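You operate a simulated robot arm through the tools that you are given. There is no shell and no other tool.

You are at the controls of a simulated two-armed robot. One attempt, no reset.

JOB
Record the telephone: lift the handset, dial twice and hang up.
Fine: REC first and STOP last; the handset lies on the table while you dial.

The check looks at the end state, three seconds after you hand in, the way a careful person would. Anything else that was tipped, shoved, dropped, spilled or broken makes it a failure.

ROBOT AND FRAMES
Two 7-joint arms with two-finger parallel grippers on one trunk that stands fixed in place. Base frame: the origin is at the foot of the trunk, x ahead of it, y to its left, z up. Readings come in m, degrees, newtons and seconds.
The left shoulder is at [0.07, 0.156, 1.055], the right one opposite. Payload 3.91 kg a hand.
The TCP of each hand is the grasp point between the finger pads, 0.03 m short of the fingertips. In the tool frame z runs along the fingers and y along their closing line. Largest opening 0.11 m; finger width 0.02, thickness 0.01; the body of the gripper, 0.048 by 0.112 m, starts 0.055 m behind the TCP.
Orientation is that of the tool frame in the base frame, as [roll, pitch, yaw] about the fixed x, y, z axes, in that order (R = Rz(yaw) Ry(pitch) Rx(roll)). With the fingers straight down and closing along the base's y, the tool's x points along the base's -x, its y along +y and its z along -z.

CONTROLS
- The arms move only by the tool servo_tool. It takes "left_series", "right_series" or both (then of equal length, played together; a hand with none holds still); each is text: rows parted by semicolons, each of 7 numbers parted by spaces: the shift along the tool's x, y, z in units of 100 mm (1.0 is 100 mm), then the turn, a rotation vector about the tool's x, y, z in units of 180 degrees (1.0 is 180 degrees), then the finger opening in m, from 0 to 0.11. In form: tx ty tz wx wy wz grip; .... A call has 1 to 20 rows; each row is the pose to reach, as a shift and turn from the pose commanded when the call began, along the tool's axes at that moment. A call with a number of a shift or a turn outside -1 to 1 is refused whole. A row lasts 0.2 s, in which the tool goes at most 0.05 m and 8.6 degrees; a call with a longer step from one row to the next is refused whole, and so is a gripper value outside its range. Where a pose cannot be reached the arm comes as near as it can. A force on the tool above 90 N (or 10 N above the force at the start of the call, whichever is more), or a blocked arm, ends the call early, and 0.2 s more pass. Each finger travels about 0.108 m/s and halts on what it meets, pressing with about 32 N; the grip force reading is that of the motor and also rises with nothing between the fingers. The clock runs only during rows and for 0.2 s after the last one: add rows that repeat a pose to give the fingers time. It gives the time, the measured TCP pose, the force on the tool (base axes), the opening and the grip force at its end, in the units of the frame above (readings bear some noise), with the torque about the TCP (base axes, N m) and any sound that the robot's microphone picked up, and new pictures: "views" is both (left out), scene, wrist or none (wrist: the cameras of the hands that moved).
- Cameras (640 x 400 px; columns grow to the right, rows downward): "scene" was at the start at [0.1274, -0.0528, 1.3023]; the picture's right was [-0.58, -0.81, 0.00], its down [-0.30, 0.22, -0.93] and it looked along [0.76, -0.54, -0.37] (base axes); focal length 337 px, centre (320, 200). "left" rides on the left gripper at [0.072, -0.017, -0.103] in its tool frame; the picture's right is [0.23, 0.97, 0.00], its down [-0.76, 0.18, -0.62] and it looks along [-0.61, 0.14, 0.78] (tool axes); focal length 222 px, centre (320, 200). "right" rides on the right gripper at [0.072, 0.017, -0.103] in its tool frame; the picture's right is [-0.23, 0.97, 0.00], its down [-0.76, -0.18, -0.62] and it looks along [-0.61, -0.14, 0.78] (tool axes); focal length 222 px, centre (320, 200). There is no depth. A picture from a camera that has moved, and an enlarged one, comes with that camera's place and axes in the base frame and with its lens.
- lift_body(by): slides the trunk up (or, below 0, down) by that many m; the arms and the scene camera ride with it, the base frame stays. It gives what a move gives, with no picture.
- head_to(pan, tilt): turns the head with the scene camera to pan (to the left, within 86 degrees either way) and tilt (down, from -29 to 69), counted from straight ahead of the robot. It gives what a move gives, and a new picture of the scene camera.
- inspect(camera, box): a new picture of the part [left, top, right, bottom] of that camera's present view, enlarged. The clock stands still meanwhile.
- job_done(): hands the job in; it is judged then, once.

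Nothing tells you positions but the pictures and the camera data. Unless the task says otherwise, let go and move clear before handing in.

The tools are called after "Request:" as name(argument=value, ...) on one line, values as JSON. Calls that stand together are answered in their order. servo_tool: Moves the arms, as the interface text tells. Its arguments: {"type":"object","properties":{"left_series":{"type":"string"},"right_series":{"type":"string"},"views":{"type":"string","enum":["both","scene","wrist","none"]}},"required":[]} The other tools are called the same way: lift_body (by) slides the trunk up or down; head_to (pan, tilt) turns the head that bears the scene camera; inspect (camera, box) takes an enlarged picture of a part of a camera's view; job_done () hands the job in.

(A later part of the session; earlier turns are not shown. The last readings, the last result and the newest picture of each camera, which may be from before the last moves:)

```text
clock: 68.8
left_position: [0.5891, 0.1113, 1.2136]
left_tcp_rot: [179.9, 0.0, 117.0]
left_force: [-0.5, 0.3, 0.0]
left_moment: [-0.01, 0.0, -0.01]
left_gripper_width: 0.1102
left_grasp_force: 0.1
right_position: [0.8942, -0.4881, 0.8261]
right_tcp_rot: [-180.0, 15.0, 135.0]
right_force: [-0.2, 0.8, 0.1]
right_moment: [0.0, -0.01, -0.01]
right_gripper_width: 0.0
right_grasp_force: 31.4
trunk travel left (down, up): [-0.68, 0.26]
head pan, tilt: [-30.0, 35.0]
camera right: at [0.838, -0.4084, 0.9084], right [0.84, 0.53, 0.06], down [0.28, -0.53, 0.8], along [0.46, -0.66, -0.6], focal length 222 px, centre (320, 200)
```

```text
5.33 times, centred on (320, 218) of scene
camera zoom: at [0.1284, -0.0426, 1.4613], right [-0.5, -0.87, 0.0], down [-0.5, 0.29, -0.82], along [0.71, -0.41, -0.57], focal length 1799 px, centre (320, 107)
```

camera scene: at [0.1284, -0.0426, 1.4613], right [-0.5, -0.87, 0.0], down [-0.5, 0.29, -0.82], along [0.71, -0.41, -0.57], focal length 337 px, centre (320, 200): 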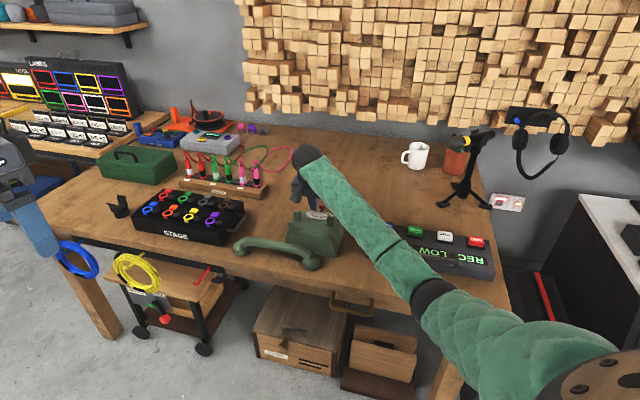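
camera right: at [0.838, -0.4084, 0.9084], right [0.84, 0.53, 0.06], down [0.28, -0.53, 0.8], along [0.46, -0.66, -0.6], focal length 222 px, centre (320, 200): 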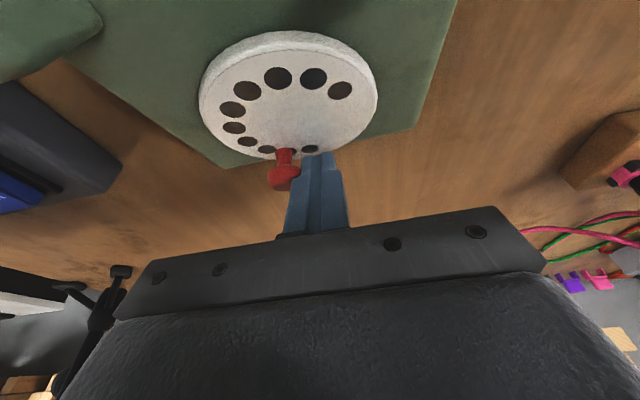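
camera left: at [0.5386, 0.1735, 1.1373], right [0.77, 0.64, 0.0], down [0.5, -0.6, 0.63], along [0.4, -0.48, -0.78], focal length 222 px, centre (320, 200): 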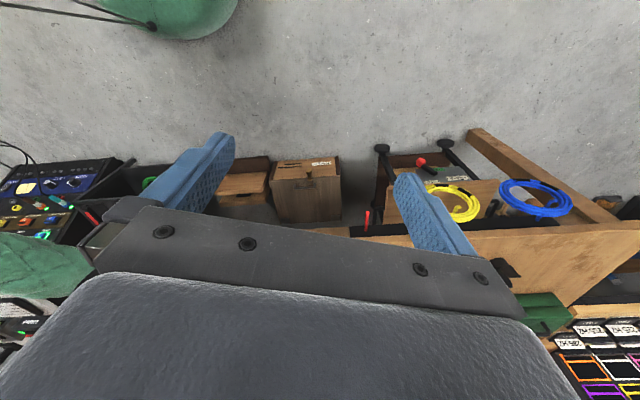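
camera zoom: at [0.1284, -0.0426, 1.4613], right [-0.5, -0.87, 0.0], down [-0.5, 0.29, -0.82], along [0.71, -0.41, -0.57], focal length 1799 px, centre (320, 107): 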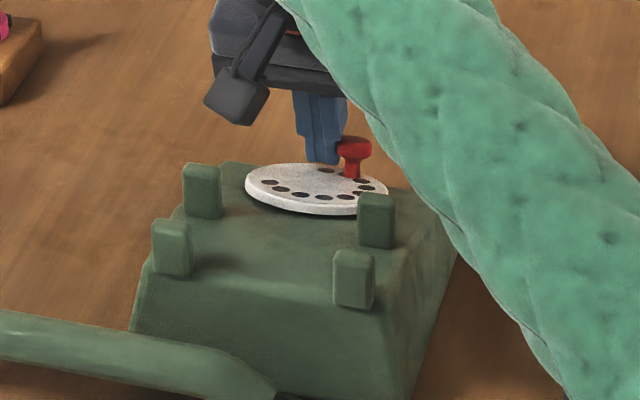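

The dial turns easily with almost no force and the phone stays put. I continue along the arc.

Request:
servo_tool(right_series="-0.002 -0.03 0.002 0 0 0 0; -0.0042 -0.0599 0.0032 0 0 0 0; -0.002 -0.09 0.002 0 0 0 0; 0 -0.1198 0 0 0 0 0; 0.006 -0.149 -0.004 0 0 0 0; 0.0124 -0.1779 -0.0094 0 0 0 0; 0.022 -0.206 -0.017 0 0 0 0; 0.0327 -0.2324 -0.0247 0 0 0 0; 0.046 -0.258 -0.035 0 0 0 0; 0.0603 -0.2817 -0.0454 0 0 0 0", views="wrist")

Request:
inspect(camera="right", box=[200, 0, 440, 240])

Request:
inspect(camera="scene", box=[260, 180, 380, 255])

```text
clock: 71.0
left_position: [0.5882, 0.1131, 1.2131]
left_tcp_rot: [-179.9, 0.0, 117.0]
left_force: [0.0, 0.0, 0.3]
left_moment: [0.01, 0.02, 0.0]
left_gripper_width: 0.11
left_grasp_force: 0.1
right_position: [0.8682, -0.5048, 0.8311]
right_tcp_rot: [-179.9, 15.0, 135.0]
right_force: [6.3, 2.4, 9.5]
right_moment: [-0.01, 0.13, -0.03]
right_gripper_width: 0.0
right_grasp_force: 32.3
trunk travel left (down, up): [-0.68, 0.26]
head pan, tilt: [-30.0, 35.0]
camera right: at [0.8126, -0.4226, 0.9116], right [0.84, 0.53, 0.06], down [0.28, -0.53, 0.8], along [0.46, -0.66, -0.6], focal length 222 px, centre (320, 200)
```

right: 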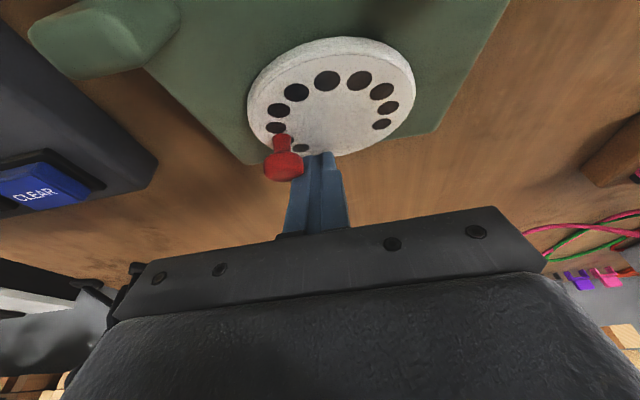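

```text
1.67 times, centred on (320, 120) of right
camera zoom: at [0.8126, -0.4226, 0.9116], right [0.84, 0.53, 0.06], down [0.28, -0.53, 0.8], along [0.46, -0.66, -0.6], focal length 370 px, centre (320, 333)
```

zoom: 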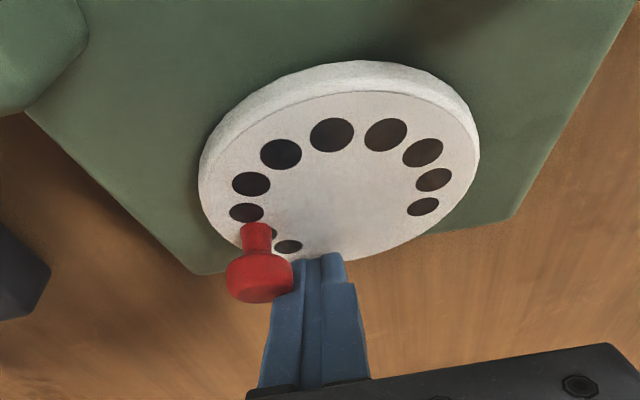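

```text
5.33 times, centred on (320, 218) of scene
camera zoom: at [0.1279, -0.0419, 1.4614], right [-0.5, -0.87, 0.0], down [-0.5, 0.29, -0.82], along [0.71, -0.41, -0.57], focal length 1799 px, centre (320, 107)
```

zoom: 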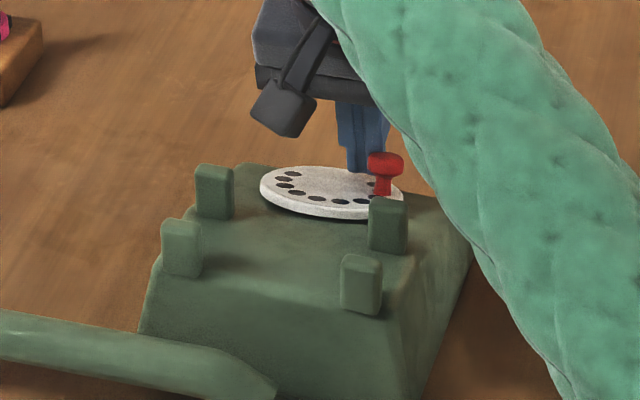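

The dial has turned about 65°, but I now press down about 9 N and the phone crept some 6 mm. I lift the fingertip 4 mm off along the dial's normal and see what remains.

Request:
servo_tool(right_series="-0.006 0 -0.008 0 0 0 0; -0.012 0 -0.016 0 0 0 0; -0.024 0 -0.032 0 0 0 0; -0.024 0 -0.032 0 0 0 0", views="wrist")

Request:
inspect(camera="right", box=[200, 0, 440, 240])

Request:
inspect(camera="scene", box=[260, 180, 380, 255])

```text
clock: 72.0
left_position: [0.5898, 0.1121, 1.2123]
left_tcp_rot: [179.9, 0.0, 117.0]
left_force: [-0.6, 0.6, 0.3]
left_moment: [0.03, -0.01, 0.0]
left_gripper_width: 0.11
left_grasp_force: 0.1
right_position: [0.8682, -0.5031, 0.8341]
right_tcp_rot: [-180.0, 14.9, 135.1]
right_force: [0.7, -1.5, 0.7]
right_moment: [0.03, 0.0, 0.01]
right_gripper_width: 0.0
right_grasp_force: 31.8
trunk travel left (down, up): [-0.68, 0.26]
head pan, tilt: [-30.0, 35.0]
camera right: at [0.8135, -0.4239, 0.9145], right [0.84, 0.53, 0.06], down [0.28, -0.53, 0.8], along [0.46, -0.66, -0.6], focal length 222 px, centre (320, 200)
```

right: 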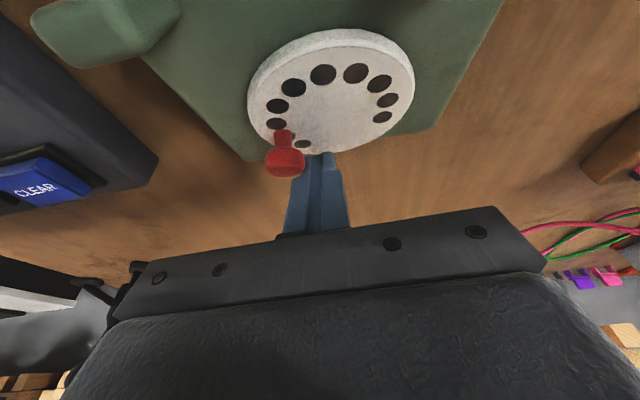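

```text
1.67 times, centred on (320, 120) of right
camera zoom: at [0.8135, -0.4239, 0.9145], right [0.84, 0.53, 0.06], down [0.28, -0.53, 0.8], along [0.46, -0.66, -0.6], focal length 370 px, centre (320, 333)
```

zoom: 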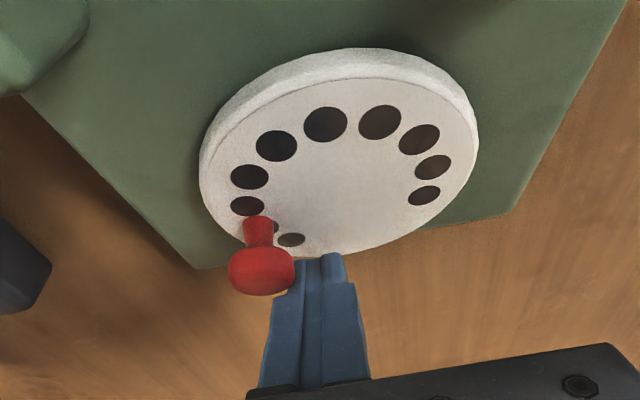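

```text
5.33 times, centred on (320, 218) of scene
camera zoom: at [0.1285, -0.0427, 1.4613], right [-0.5, -0.87, 0.0], down [-0.5, 0.29, -0.82], along [0.71, -0.41, -0.57], focal length 1799 px, centre (320, 107)
```

zoom: 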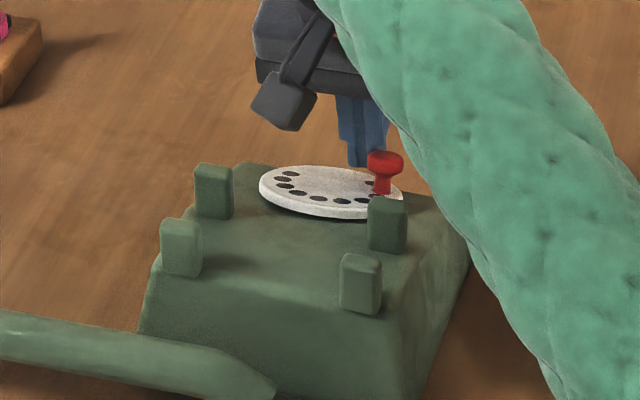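

With the fingertip 4 mm higher the force is gone, so it had been rubbing on the dial disc. The knob is at about 75°; I continue pushing along the arc at this height, corrected for the small phone shift.

Request:
servo_tool(right_series="0 -0.03 0 0 0 0 0; 0 -0.06 0 0 0 0 0; 0.005 -0.09 -0.003 0 0 0 0; 0.02 -0.11 -0.012 0 0 0 0; 0.038 -0.13 -0.024 0 0 0 0; 0.0586 -0.146 -0.0362 0 0 0 0", views="wrist")

Request:
inspect(camera="right", box=[200, 0, 440, 240])

Request:
inspect(camera="scene", box=[260, 180, 380, 255])

```text
clock: 73.4
left_position: [0.589, 0.1125, 1.2122]
left_tcp_rot: [180.0, 0.1, 117.0]
left_force: [0.4, 0.4, -0.7]
left_moment: [0.02, 0.0, 0.01]
left_gripper_width: 0.1102
left_grasp_force: 0.1
right_position: [0.8545, -0.5095, 0.8363]
right_tcp_rot: [-180.0, 15.0, 135.0]
right_force: [1.1, -0.3, 2.5]
right_moment: [0.01, -0.01, -0.02]
right_gripper_width: 0.0001
right_grasp_force: 31.7
trunk travel left (down, up): [-0.68, 0.26]
head pan, tilt: [-30.0, 35.0]
camera right: at [0.7988, -0.4294, 0.9173], right [0.84, 0.53, 0.06], down [0.28, -0.53, 0.8], along [0.46, -0.66, -0.6], focal length 222 px, centre (320, 200)
```

right: 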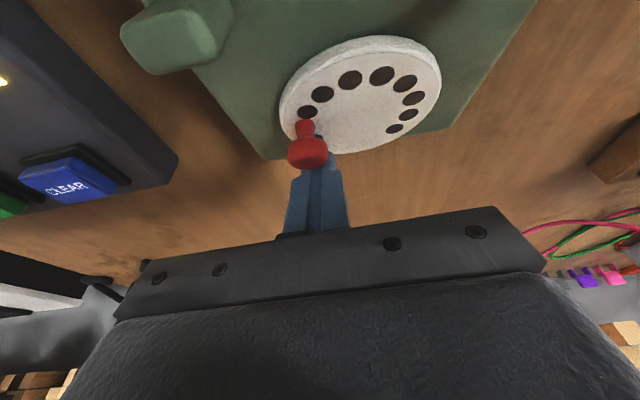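

```text
1.67 times, centred on (320, 120) of right
camera zoom: at [0.7988, -0.4294, 0.9173], right [0.84, 0.53, 0.06], down [0.28, -0.53, 0.8], along [0.46, -0.66, -0.6], focal length 370 px, centre (320, 333)
```

zoom: 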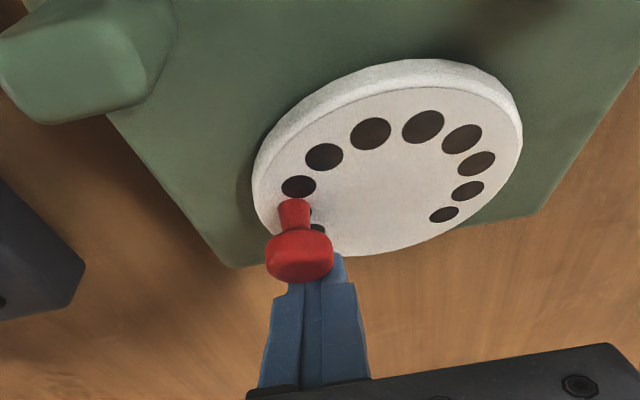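

```text
5.33 times, centred on (320, 218) of scene
camera zoom: at [0.1283, -0.0425, 1.4613], right [-0.5, -0.87, 0.0], down [-0.5, 0.29, -0.82], along [0.71, -0.41, -0.57], focal length 1799 px, centre (320, 107)
```

zoom: 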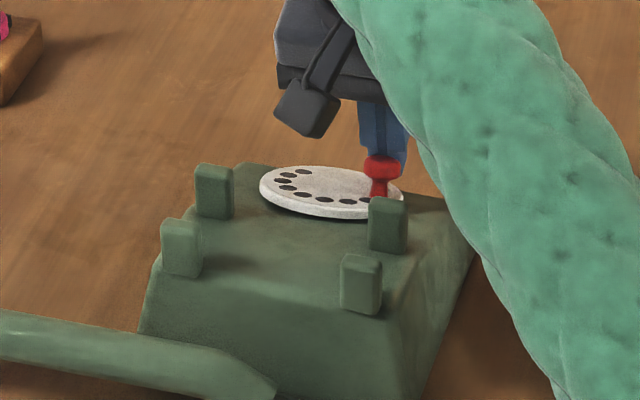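

The phone stays put and the knob is at about 95°. I continue, now drawing the knob back toward the cradle side.

Request:
servo_tool(right_series="0.023 -0.013 -0.014 0 0 0 0; 0.046 -0.025 -0.029 0 0 0 0; 0.0702 -0.034 -0.0434 0 0 0 0; 0.095 -0.04 -0.059 0 0 0 0; 0.12 -0.044 -0.074 0 0 0 0; 0.1456 -0.046 -0.09 0 0 0 0", views="wrist")

Request:
inspect(camera="right", box=[200, 0, 440, 240])

Request:
inspect(camera="scene", box=[260, 180, 380, 255])

```text
clock: 74.8
left_position: [0.5887, 0.1119, 1.2119]
left_tcp_rot: [180.0, 0.0, 117.0]
left_force: [0.1, -0.2, 0.0]
left_moment: [0.02, 0.0, -0.02]
left_gripper_width: 0.1102
left_grasp_force: 0.0
right_position: [0.8409, -0.5001, 0.8396]
right_tcp_rot: [-180.0, 15.0, 135.0]
right_force: [2.9, -1.1, 1.3]
right_moment: [-0.01, -0.03, -0.03]
right_gripper_width: 0.0
right_grasp_force: 32.3
trunk travel left (down, up): [-0.68, 0.26]
head pan, tilt: [-30.0, 35.0]
camera right: at [0.7844, -0.4211, 0.9211], right [0.84, 0.53, 0.06], down [0.28, -0.53, 0.8], along [0.46, -0.66, -0.6], focal length 222 px, centre (320, 200)
```

right: 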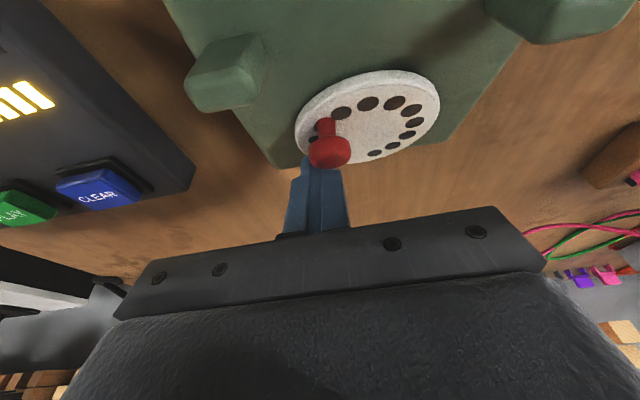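

```text
1.67 times, centred on (320, 120) of right
camera zoom: at [0.7844, -0.4211, 0.9211], right [0.84, 0.53, 0.06], down [0.28, -0.53, 0.8], along [0.46, -0.66, -0.6], focal length 370 px, centre (320, 333)
```

zoom: 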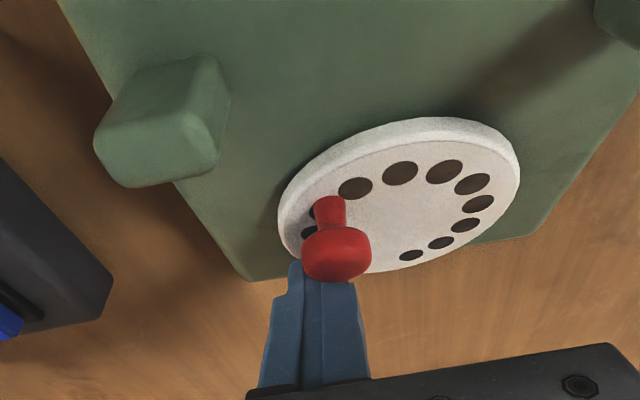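

```text
5.33 times, centred on (320, 218) of scene
camera zoom: at [0.1284, -0.0424, 1.4613], right [-0.5, -0.87, 0.0], down [-0.5, 0.29, -0.82], along [0.71, -0.41, -0.57], focal length 1799 px, centre (320, 107)
```

zoom: 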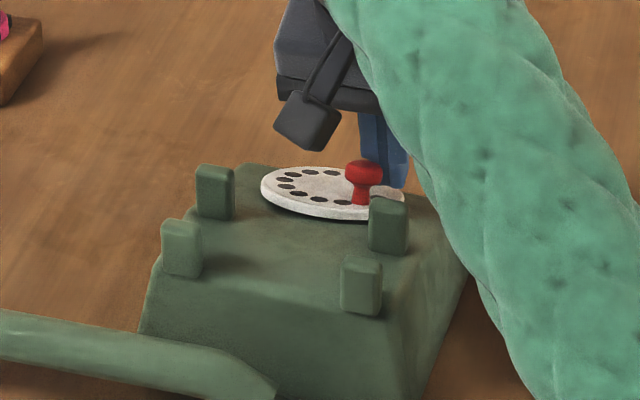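

The knob is around 125–130°. I glance at the recorder's display, since its bars seem to rise.

Request:
inspect(camera="right", box=[0, 50, 200, 250])

Request:
inspect(camera="scene", box=[370, 210, 510, 298])

```text
2.00 times, centred on (100, 150) of right
camera zoom: at [0.7844, -0.4211, 0.9211], right [0.84, 0.53, 0.06], down [0.28, -0.53, 0.8], along [0.46, -0.66, -0.6], focal length 444 px, centre (760, 300)
```

zoom: 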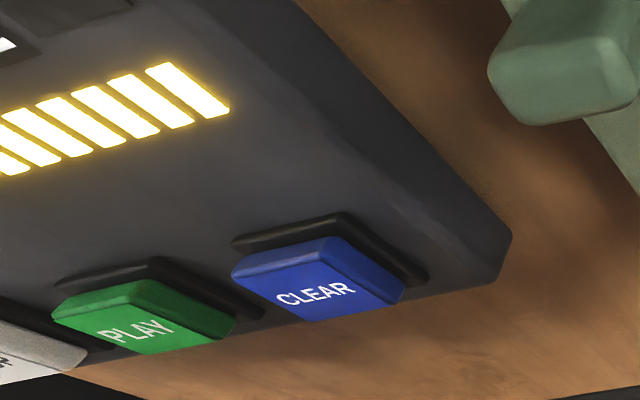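

```text
4.55 times, centred on (440, 254) of scene
camera zoom: at [0.1284, -0.0424, 1.4613], right [-0.5, -0.87, 0.0], down [-0.5, 0.29, -0.82], along [0.71, -0.41, -0.57], focal length 1533 px, centre (-226, -46)
```

zoom: 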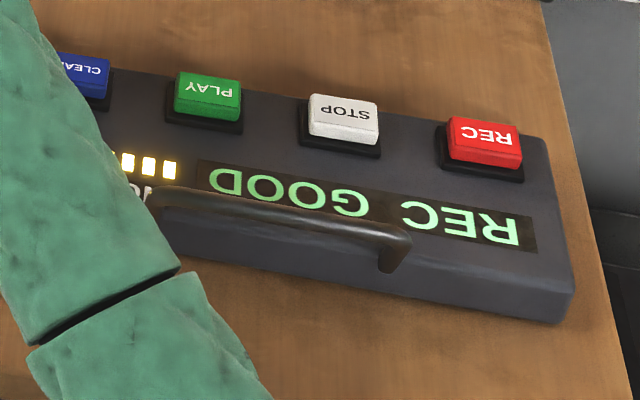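

The display says "REC GOOD" with full bars: the dial's sound is being taken well. I keep turning toward the stop.

Request:
servo_tool(right_series="0.025 0.003 -0.0155 0 0 0 0; 0.05 0.006 -0.031 0 0 0 0; 0.0755 0.012 -0.0467 0 0 0 0; 0.1 0.022 -0.062 0 0 0 0; 0.123 0.033 -0.076 0 0 0 0; 0.1456 0.046 -0.09 0 0 0 0", views="wrist")

Request:
inspect(camera="right", box=[200, 0, 440, 240])

Request:
inspect(camera="scene", box=[260, 180, 380, 255])

```text
clock: 76.2
left_position: [0.5889, 0.1116, 1.2121]
left_tcp_rot: [180.0, 0.0, 117.0]
left_force: [0.9, -0.6, -0.1]
left_moment: [-0.01, -0.02, 0.01]
left_gripper_width: 0.1097
left_grasp_force: 0.0
right_position: [0.832, -0.4875, 0.8465]
right_tcp_rot: [179.9, 15.0, 134.9]
right_force: [0.6, -2.7, 1.5]
right_moment: [0.0, 0.01, -0.04]
right_gripper_width: 0.0
right_grasp_force: 31.9
trunk travel left (down, up): [-0.68, 0.26]
head pan, tilt: [-30.0, 35.0]
camera right: at [0.7758, -0.4065, 0.9267], right [0.84, 0.53, 0.06], down [0.28, -0.53, 0.8], along [0.46, -0.66, -0.6], focal length 222 px, centre (320, 200)
```

right: 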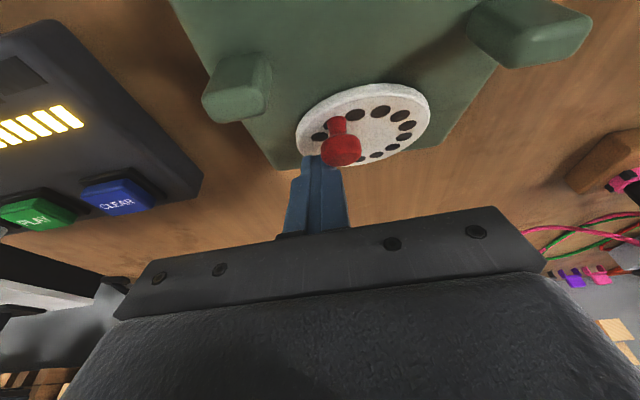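

```text
1.67 times, centred on (320, 120) of right
camera zoom: at [0.7758, -0.4065, 0.9267], right [0.84, 0.53, 0.06], down [0.28, -0.53, 0.8], along [0.46, -0.66, -0.6], focal length 370 px, centre (320, 333)
```

zoom: 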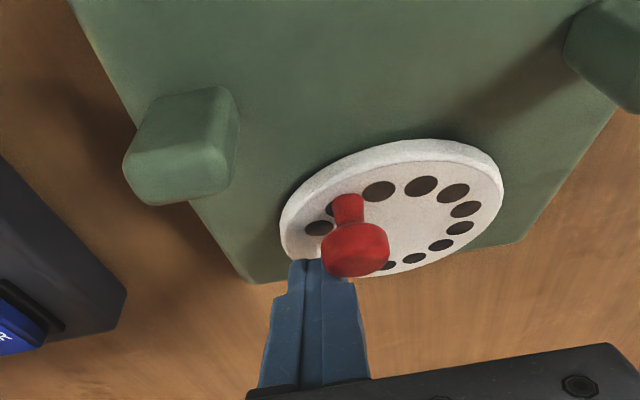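

```text
5.33 times, centred on (320, 218) of scene
camera zoom: at [0.1285, -0.0428, 1.4613], right [-0.5, -0.87, 0.0], down [-0.5, 0.29, -0.82], along [0.71, -0.41, -0.57], focal length 1799 px, centre (320, 107)
```

zoom: 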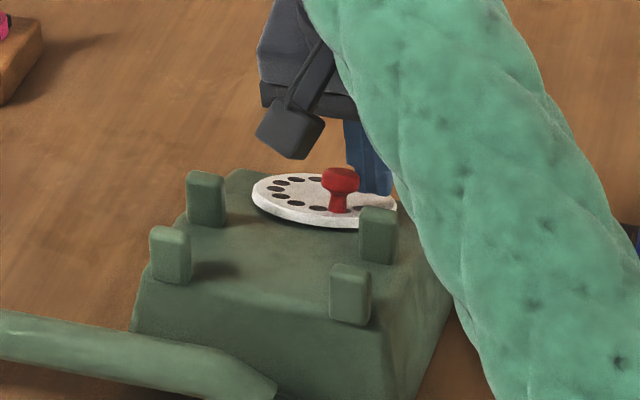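

Request:
inspect(camera="scene", box=[300, 200, 350, 231])

Request:
inspect(camera="right", box=[285, 70, 445, 180])

Request:
inspect(camera="scene", box=[220, 180, 500, 355])

```text
12.80 times, centred on (325, 216) of scene
camera zoom: at [0.1285, -0.0428, 1.4613], right [-0.5, -0.87, 0.0], down [-0.5, 0.29, -0.82], along [0.71, -0.41, -0.57], focal length 4318 px, centre (256, 2)
```

zoom: 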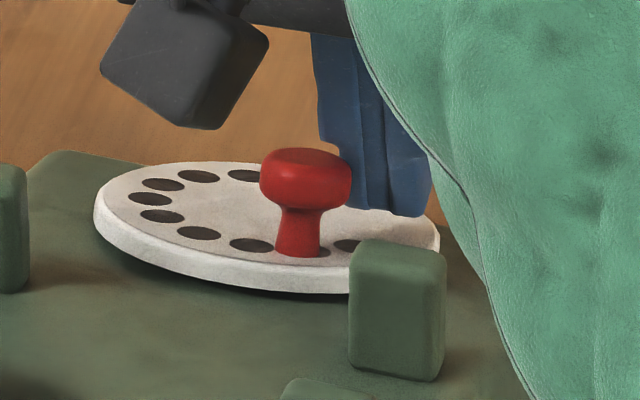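

```text
3.64 times, centred on (365, 125) of right
camera zoom: at [0.7758, -0.4065, 0.9267], right [0.84, 0.53, 0.06], down [0.28, -0.53, 0.8], along [0.46, -0.66, -0.6], focal length 808 px, centre (156, 473)
```

zoom: 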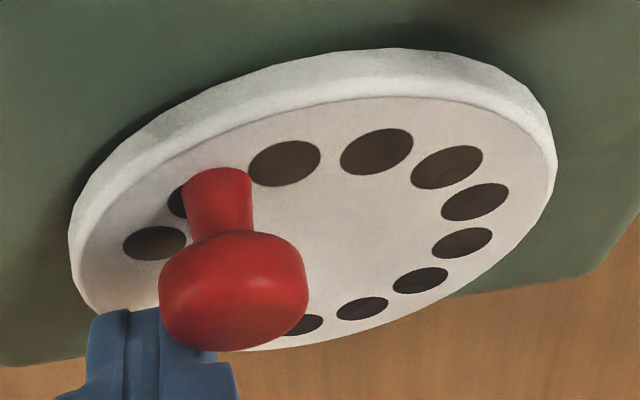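

```text
2.29 times, centred on (360, 268) of scene
camera zoom: at [0.1285, -0.0428, 1.4613], right [-0.5, -0.87, 0.0], down [-0.5, 0.29, -0.82], along [0.71, -0.41, -0.57], focal length 771 px, centre (229, 46)
```

zoom: 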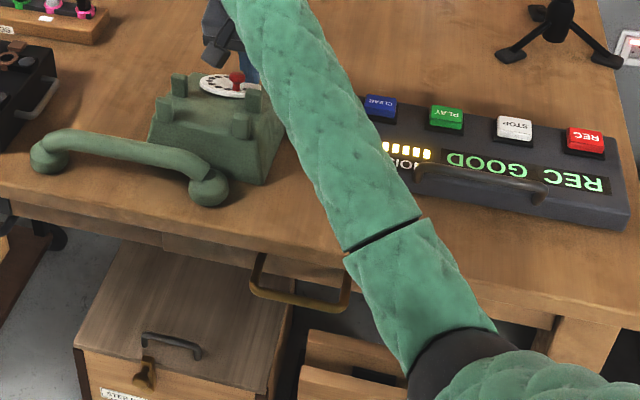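

The knob is at about 165°, but the phone begins to slide with the spring's resistance (a few mm). I release here by withdrawing the finger along its axis, to learn how the dial springs back and what the recorder makes of it.

Request:
servo_tool(right_series="0 -0.03 -0.05 0 0 0 0; 0 -0.05 -0.2 0 0 0 0; 0 -0.05 -0.4 0 0 0 0; 0 -0.05 -0.5 0 0 0 0; 0 -0.05 -0.5 0 0 0 0; 0 -0.05 -0.5 0 0 0 0; 0 -0.05 -0.5 0 0 0 0", views="wrist")

Request:
inspect(camera="scene", box=[220, 180, 500, 355])

Request:
inspect(camera="scene", box=[260, 180, 380, 255])

```text
clock: 77.8
left_position: [0.5886, 0.1128, 1.2125]
left_tcp_rot: [180.0, 0.0, 117.0]
left_force: [-0.4, 0.2, -0.2]
left_moment: [0.01, -0.01, -0.03]
left_gripper_width: 0.1099
left_grasp_force: 0.1
right_position: [0.8207, -0.4805, 0.8929]
right_tcp_rot: [-179.9, 15.1, 135.0]
right_force: [0.3, -0.5, -0.4]
right_moment: [0.01, -0.04, -0.02]
right_gripper_width: 0.0
right_grasp_force: 32.2
trunk travel left (down, up): [-0.68, 0.26]
head pan, tilt: [-30.0, 35.0]
camera right: at [0.7635, -0.4011, 0.9741], right [0.84, 0.53, 0.06], down [0.28, -0.53, 0.8], along [0.46, -0.66, -0.6], focal length 222 px, centre (320, 200)
```

right: 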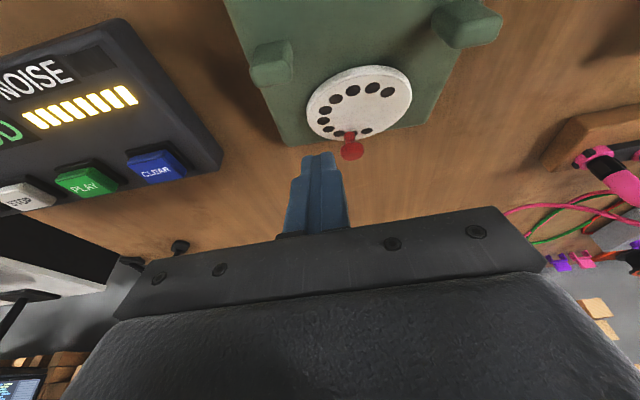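

```text
2.29 times, centred on (360, 268) of scene
camera zoom: at [0.1284, -0.0426, 1.4613], right [-0.5, -0.87, 0.0], down [-0.5, 0.29, -0.82], along [0.71, -0.41, -0.57], focal length 771 px, centre (229, 46)
```

zoom: 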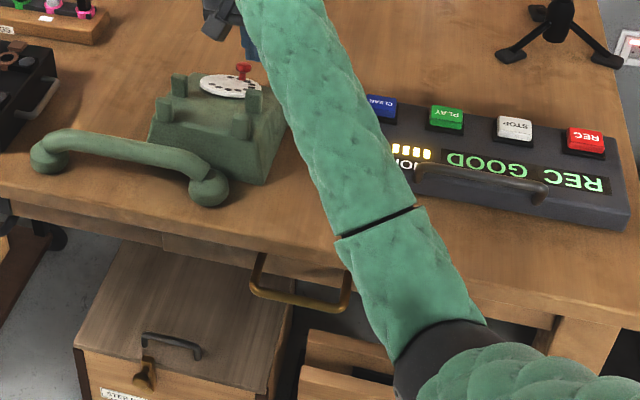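

```text
5.33 times, centred on (320, 218) of scene
camera zoom: at [0.1284, -0.0426, 1.4613], right [-0.5, -0.87, 0.0], down [-0.5, 0.29, -0.82], along [0.71, -0.41, -0.57], focal length 1799 px, centre (320, 107)
```

zoom: 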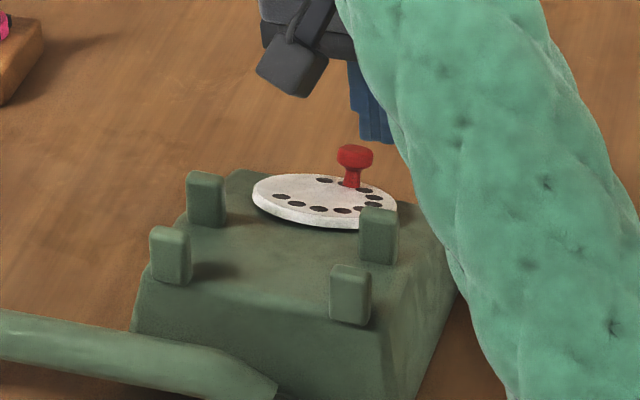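

The dial is spinning back on its own. I wait a moment and look again.

Request:
servo_tool(right_series="0 0 0 0 0 0 0; 0 0 0 0 0 0 0; 0 0 0 0 0 0 0; 0 0 0 0 0 0 0; 0 0 0 0 0 0 0; 0 0 0 0 0 0 0", views="wrist")

Request:
inspect(camera="right", box=[0, 0, 440, 240])

Request:
inspect(camera="scene", box=[260, 180, 380, 255])

```text
clock: 79.2
left_position: [0.5886, 0.1124, 1.2118]
left_tcp_rot: [180.0, -0.1, 117.0]
left_force: [-0.5, 0.5, 0.1]
left_moment: [0.01, 0.01, -0.01]
left_gripper_width: 0.1101
left_grasp_force: 0.1
right_position: [0.8195, -0.4808, 0.8929]
right_tcp_rot: [179.9, 14.9, 135.0]
right_force: [-0.6, 0.1, 0.4]
right_moment: [-0.05, -0.01, 0.01]
right_gripper_width: 0.0
right_grasp_force: 32.1
trunk travel left (down, up): [-0.68, 0.26]
head pan, tilt: [-30.0, 35.0]
camera right: at [0.7635, -0.4011, 0.9741], right [0.84, 0.53, 0.06], down [0.28, -0.53, 0.8], along [0.46, -0.66, -0.6], focal length 222 px, centre (320, 200)
```

right: 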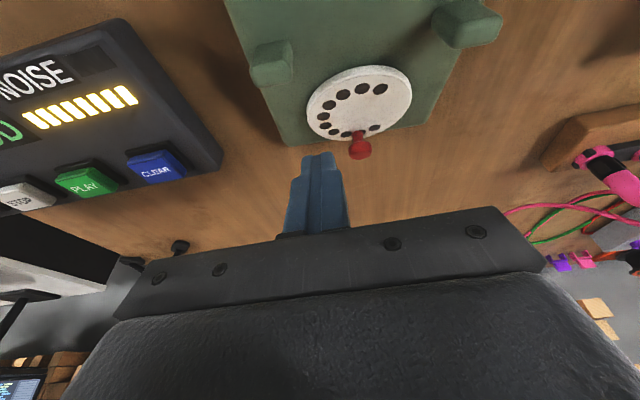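

```text
1.45 times, centred on (220, 120) of right
camera zoom: at [0.7635, -0.4011, 0.9741], right [0.84, 0.53, 0.06], down [0.28, -0.53, 0.8], along [0.46, -0.66, -0.6], focal length 323 px, centre (466, 316)
```

zoom: 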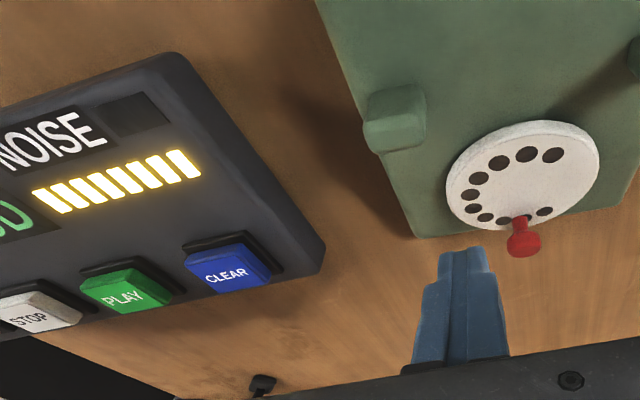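

```text
5.33 times, centred on (320, 218) of scene
camera zoom: at [0.1284, -0.0426, 1.4613], right [-0.5, -0.87, 0.0], down [-0.5, 0.29, -0.82], along [0.71, -0.41, -0.57], focal length 1799 px, centre (320, 107)
```

zoom: 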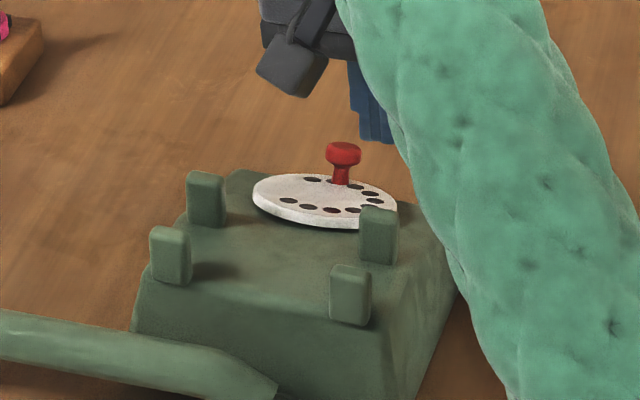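

The dial has returned fully home (8 bars, "GOOD"); that looks like one dial. For the second one I raise my path a few mm (my finger's shoulder had been catching the knob's top), re-centre on the phone's present position, and move to the knob's left side again.

Request:
servo_tool(right_series="-0.1 0.16 0.025 0 0 0 0; -0.2 0.32 0.05 0 0 0 0; -0.3 0.5 0.08 0 0 0 0; -0.373 0.622 0.1 0 0 0 0; -0.373 0.622 0.1 0 0 0 0", views="none")

Request:
servo_tool(right_series="0.035 0 0.13 0 0 0 0; 0.07 0 0.26 0 0 0 0; 0.105 0 0.39 0 0 0 0; 0.13 0 0.48 0 0 0 0; 0.1423 0 0.5313 0 0 0 0; 0.1423 0 0.5313 0 0 0 0", views="wrist")

Request:
inspect(camera="right", box=[200, 0, 440, 240])

Request:
inspect(camera="scene", box=[260, 180, 380, 255])

```text
clock: 80.4
left_position: [0.5879, 0.1124, 1.2128]
left_tcp_rot: [-179.9, 0.0, 117.0]
left_force: [-0.1, -0.4, 0.2]
left_moment: [-0.04, 0.03, -0.01]
left_gripper_width: 0.1098
left_grasp_force: 0.2
right_position: [0.8901, -0.4656, 0.8925]
right_tcp_rot: [-180.0, 15.0, 134.9]
right_force: [0.2, 0.1, -0.2]
right_moment: [0.02, 0.01, -0.01]
right_gripper_width: 0.0
right_grasp_force: 31.9
trunk travel left (down, up): [-0.68, 0.26]
head pan, tilt: [-30.0, 35.0]
```

```text
clock: 81.8
left_position: [0.5878, 0.1125, 1.212]
left_tcp_rot: [-179.9, 0.0, 117.0]
left_force: [1.3, 0.0, 0.7]
left_moment: [-0.01, 0.0, 0.0]
left_gripper_width: 0.1101
left_grasp_force: 0.1
right_position: [0.8894, -0.4657, 0.8392]
right_tcp_rot: [180.0, 15.1, 134.9]
right_force: [0.2, -0.5, -0.7]
right_moment: [0.02, 0.02, -0.01]
right_gripper_width: 0.0001
right_grasp_force: 32.5
trunk travel left (down, up): [-0.68, 0.26]
head pan, tilt: [-30.0, 35.0]
camera right: at [0.8341, -0.3844, 0.92], right [0.84, 0.53, 0.06], down [0.28, -0.53, 0.8], along [0.46, -0.66, -0.6], focal length 222 px, centre (320, 200)
```

right: 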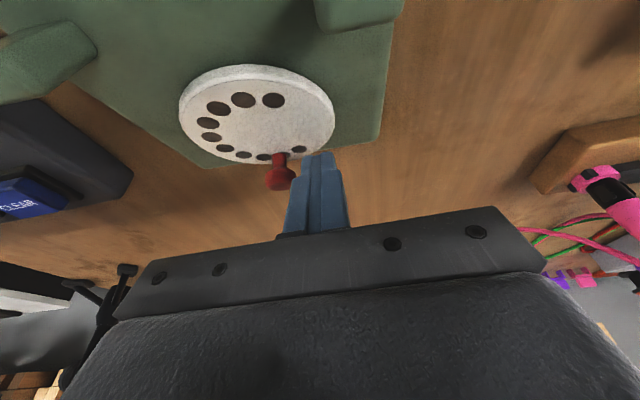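

```text
1.67 times, centred on (320, 120) of right
camera zoom: at [0.8341, -0.3844, 0.92], right [0.84, 0.53, 0.06], down [0.28, -0.53, 0.8], along [0.46, -0.66, -0.6], focal length 370 px, centre (320, 333)
```

zoom: 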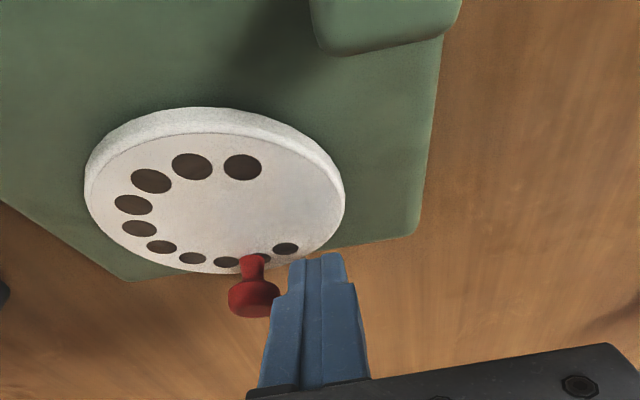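

```text
5.33 times, centred on (320, 218) of scene
camera zoom: at [0.1284, -0.0426, 1.4613], right [-0.5, -0.87, 0.0], down [-0.5, 0.29, -0.82], along [0.71, -0.41, -0.57], focal length 1799 px, centre (320, 107)
```

zoom: 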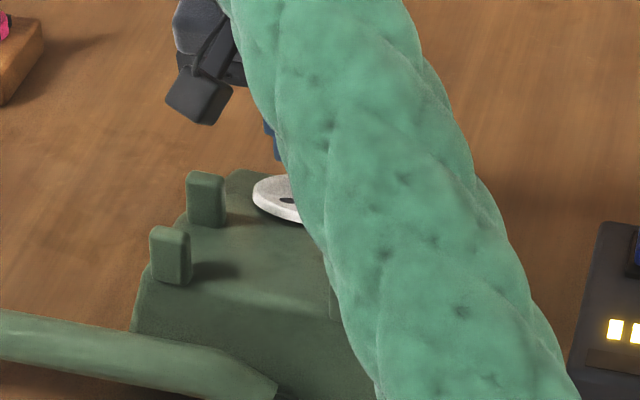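

Positioned beside the knob with zero force. I push the second dial, with the raised path.

Request:
servo_tool(right_series="-0.018 -0.021 0.013 0 0 0 0; -0.034 -0.0425 0.0256 0 0 0 0; -0.048 -0.067 0.036 0 0 0 0; -0.0615 -0.0918 0.0463 0 0 0 0; -0.072 -0.119 0.054 0 0 0 0; -0.0818 -0.1463 0.0616 0 0 0 0; -0.089 -0.175 0.067 0 0 0 0; -0.0942 -0.2044 0.071 0 0 0 0; -0.097 -0.234 0.073 0 0 0 0; -0.0984 -0.2643 0.0741 0 0 0 0; -0.097 -0.294 0.073 0 0 0 0; -0.0942 -0.3242 0.071 0 0 0 0; -0.089 -0.353 0.067 0 0 0 0; -0.0818 -0.3823 0.0616 0 0 0 0", views="wrist")

Request:
inspect(camera="right", box=[200, 0, 440, 240])

Request:
inspect(camera="scene", box=[260, 180, 380, 255])

```text
clock: 84.8
left_position: [0.5894, 0.1128, 1.213]
left_tcp_rot: [179.9, 0.0, 117.0]
left_force: [-1.0, 0.2, -0.2]
left_moment: [0.01, -0.01, 0.04]
left_gripper_width: 0.1099
left_grasp_force: 0.1
right_position: [0.8716, -0.4981, 0.8357]
right_tcp_rot: [179.9, 15.1, 135.0]
right_force: [-0.5, 0.1, 0.0]
right_moment: [-0.01, -0.01, -0.01]
right_gripper_width: 0.0
right_grasp_force: 32.1
trunk travel left (down, up): [-0.68, 0.26]
head pan, tilt: [-30.0, 35.0]
camera right: at [0.8152, -0.4175, 0.916], right [0.84, 0.53, 0.06], down [0.28, -0.53, 0.8], along [0.46, -0.66, -0.6], focal length 222 px, centre (320, 200)
```

right: 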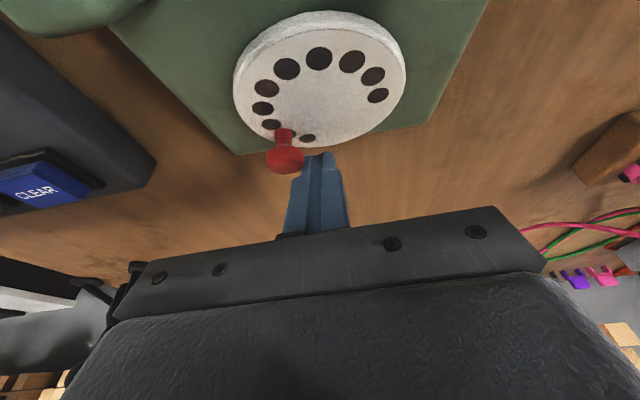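

```text
1.67 times, centred on (320, 120) of right
camera zoom: at [0.8152, -0.4175, 0.916], right [0.84, 0.53, 0.06], down [0.28, -0.53, 0.8], along [0.46, -0.66, -0.6], focal length 370 px, centre (320, 333)
```

zoom: 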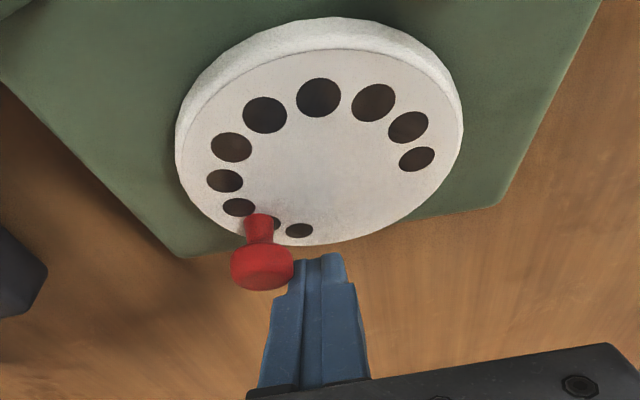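

```text
5.33 times, centred on (320, 218) of scene
camera zoom: at [0.1284, -0.0426, 1.4613], right [-0.5, -0.87, 0.0], down [-0.5, 0.29, -0.82], along [0.71, -0.41, -0.57], focal length 1799 px, centre (320, 107)
```

zoom: 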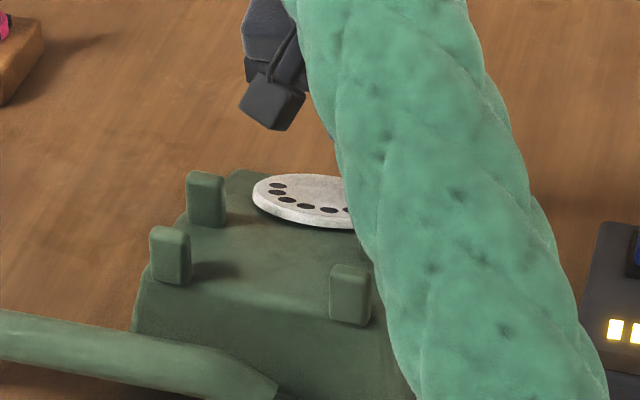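

Excellent: almost no force, and the phone does not move. I continue.

Request:
servo_tool(right_series="0.0092 -0.0278 -0.0069 0 0 0 0; 0.0203 -0.0545 -0.0153 0 0 0 0; 0.0332 -0.0799 -0.025 0 0 0 0; 0.0478 -0.1038 -0.036 0 0 0 0; 0.064 -0.126 -0.0483 0 0 0 0; 0.0818 -0.1463 -0.0616 0 0 0 0; 0.1009 -0.1646 -0.076 0 0 0 0; 0.1211 -0.1808 -0.0913 0 0 0 0; 0.1425 -0.1947 -0.1074 0 0 0 0; 0.1647 -0.2062 -0.1241 0 0 0 0; 0.1876 -0.2152 -0.1414 0 0 0 0; 0.2111 -0.2218 -0.1591 0 0 0 0", views="wrist")

Request:
inspect(camera="right", box=[200, 0, 440, 240])

Request:
inspect(camera="scene", box=[260, 180, 380, 255])

```text
clock: 87.4
left_position: [0.5881, 0.1131, 1.2128]
left_tcp_rot: [-180.0, 0.0, 117.0]
left_force: [0.4, -0.1, 0.1]
left_moment: [-0.01, -0.04, 0.01]
left_gripper_width: 0.1101
left_grasp_force: 0.0
right_position: [0.8358, -0.4964, 0.844]
right_tcp_rot: [179.9, 15.0, 135.0]
right_force: [0.9, -0.2, 0.5]
right_moment: [0.0, 0.0, 0.02]
right_gripper_width: 0.0
right_grasp_force: 32.2
trunk travel left (down, up): [-0.68, 0.26]
head pan, tilt: [-30.0, 35.0]
camera right: at [0.7806, -0.416, 0.9256], right [0.84, 0.53, 0.06], down [0.28, -0.53, 0.8], along [0.46, -0.66, -0.6], focal length 222 px, centre (320, 200)
```

right: 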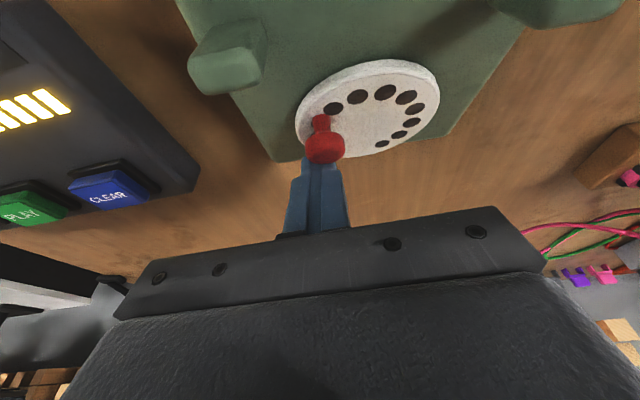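

```text
1.67 times, centred on (320, 120) of right
camera zoom: at [0.7806, -0.416, 0.9256], right [0.84, 0.53, 0.06], down [0.28, -0.53, 0.8], along [0.46, -0.66, -0.6], focal length 370 px, centre (320, 333)
```

zoom: 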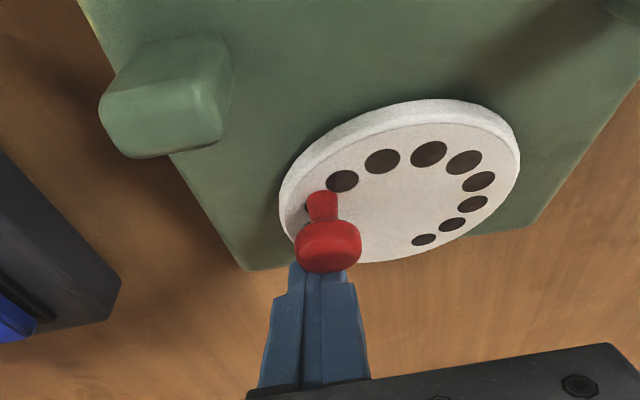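

```text
5.33 times, centred on (320, 218) of scene
camera zoom: at [0.1284, -0.0425, 1.4613], right [-0.5, -0.87, 0.0], down [-0.5, 0.29, -0.82], along [0.71, -0.41, -0.57], focal length 1799 px, centre (320, 107)
```

zoom: 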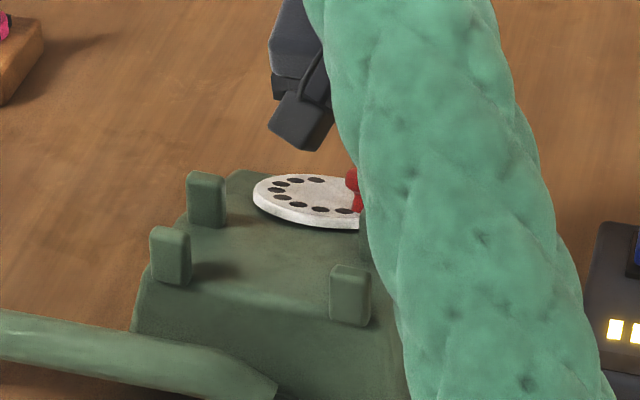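

The phone still holds and the knob is at about 120°. I continue in smaller portions to see whether and where a stop comes.

Request:
servo_tool(right_series="0.0238 -0.0039 -0.0179 0 0 0 0; 0.0478 -0.0052 -0.036 0 0 0 0; 0.0719 -0.0039 -0.0542 0 0 0 0; 0.0957 0 -0.0721 0 0 0 0", views="wrist")

Request:
inspect(camera="right", box=[200, 0, 440, 240])

Request:
inspect(camera="scene", box=[260, 180, 380, 255])

```text
clock: 88.4
left_position: [0.5884, 0.113, 1.2125]
left_tcp_rot: [180.0, 0.0, 117.0]
left_force: [0.3, -0.2, 0.7]
left_moment: [-0.03, 0.01, 0.05]
left_gripper_width: 0.1098
left_grasp_force: 0.0
right_position: [0.8292, -0.488, 0.8507]
right_tcp_rot: [180.0, 15.1, 135.0]
right_force: [0.0, -0.2, 0.5]
right_moment: [-0.01, -0.02, -0.02]
right_gripper_width: 0.0
right_grasp_force: 31.7
trunk travel left (down, up): [-0.68, 0.26]
head pan, tilt: [-30.0, 35.0]
camera right: at [0.7731, -0.4082, 0.9309], right [0.84, 0.53, 0.06], down [0.28, -0.53, 0.8], along [0.46, -0.66, -0.6], focal length 222 px, centre (320, 200)
```

right: 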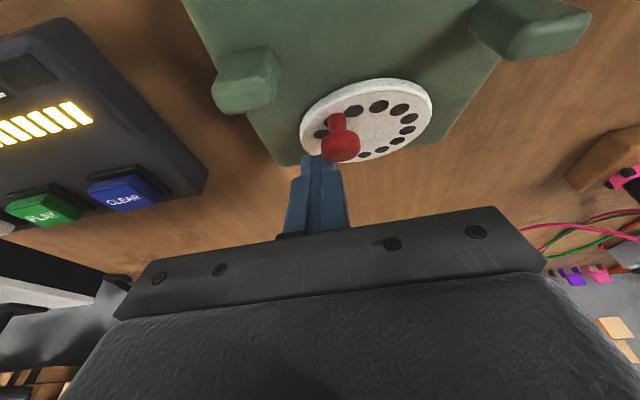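

```text
1.67 times, centred on (320, 120) of right
camera zoom: at [0.7731, -0.4082, 0.9309], right [0.84, 0.53, 0.06], down [0.28, -0.53, 0.8], along [0.46, -0.66, -0.6], focal length 370 px, centre (320, 333)
```

zoom: 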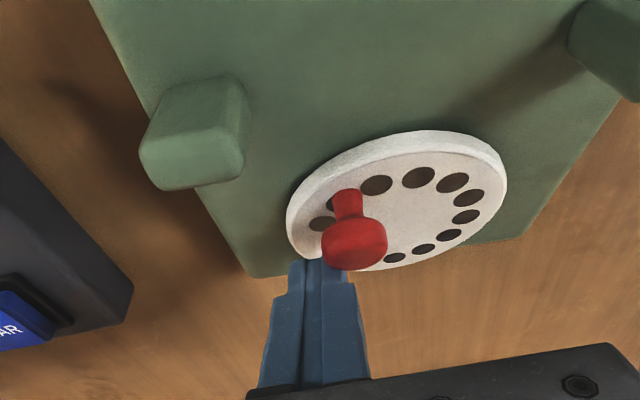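

```text
5.33 times, centred on (320, 218) of scene
camera zoom: at [0.1283, -0.0425, 1.4613], right [-0.5, -0.87, 0.0], down [-0.5, 0.29, -0.82], along [0.71, -0.41, -0.57], focal length 1799 px, centre (320, 107)
```

zoom: 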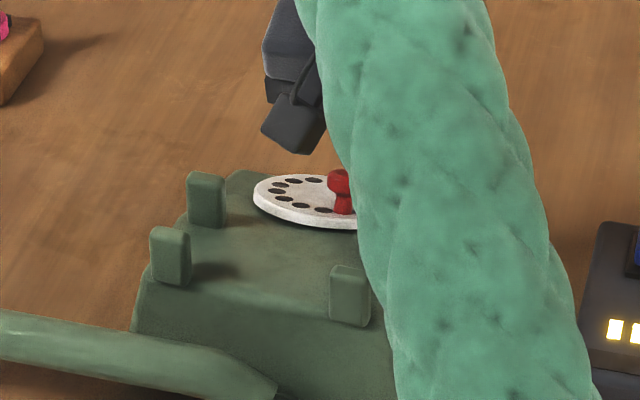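

Still no resistance; knob at about 145°. I continue another 20°.

Request:
servo_tool(right_series="0.0235 0.0065 -0.0177 0 0 0 0; 0.0464 0.0156 -0.035 0 0 0 0; 0.0686 0.0271 -0.0517 0 0 0 0; 0.0899 0.041 -0.0678 0 0 0 0", views="wrist")

Request:
inspect(camera="right", box=[200, 0, 440, 240])

Request:
inspect(camera="scene", box=[260, 180, 380, 255])

```text
clock: 89.4
left_position: [0.5887, 0.1111, 1.2128]
left_tcp_rot: [-180.0, 0.0, 117.0]
left_force: [0.7, 0.0, -0.5]
left_moment: [-0.02, -0.01, -0.01]
left_gripper_width: 0.1101
left_grasp_force: 0.1
right_position: [0.8249, -0.48, 0.8536]
right_tcp_rot: [180.0, 15.1, 135.0]
right_force: [0.3, -3.2, -0.4]
right_moment: [-0.07, 0.0, 0.01]
right_gripper_width: 0.0001
right_grasp_force: 31.7
trunk travel left (down, up): [-0.68, 0.26]
head pan, tilt: [-30.0, 35.0]
camera right: at [0.7687, -0.3986, 0.9344], right [0.84, 0.53, 0.06], down [0.28, -0.53, 0.8], along [0.46, -0.66, -0.6], focal length 222 px, centre (320, 200)
```

right: 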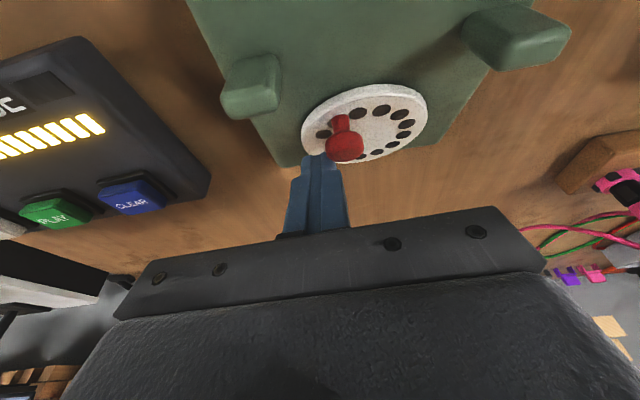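

```text
1.67 times, centred on (320, 120) of right
camera zoom: at [0.7687, -0.3986, 0.9344], right [0.84, 0.53, 0.06], down [0.28, -0.53, 0.8], along [0.46, -0.66, -0.6], focal length 370 px, centre (320, 333)
```

zoom: 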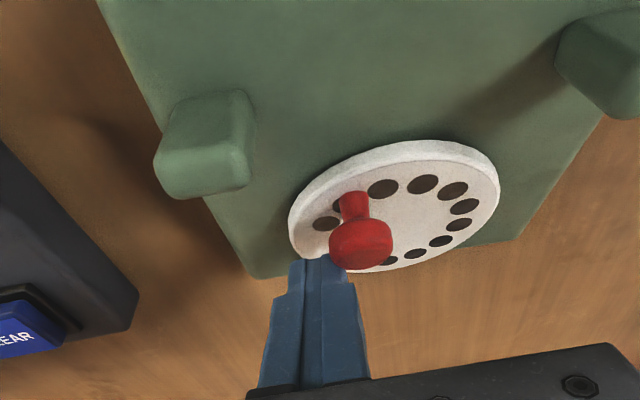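

```text
5.33 times, centred on (320, 218) of scene
camera zoom: at [0.1284, -0.0428, 1.4613], right [-0.5, -0.87, 0.0], down [-0.5, 0.29, -0.82], along [0.71, -0.41, -0.57], focal length 1799 px, centre (320, 107)
```

zoom: 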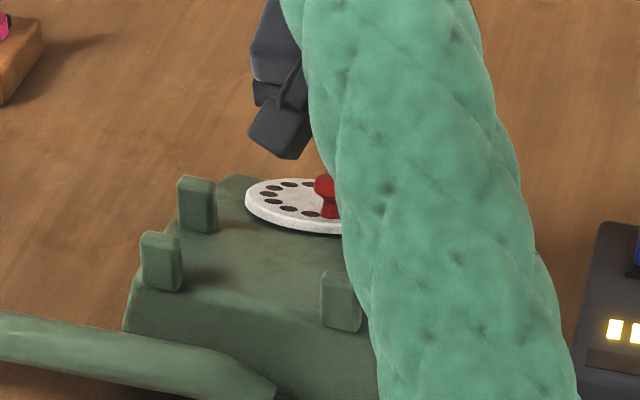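

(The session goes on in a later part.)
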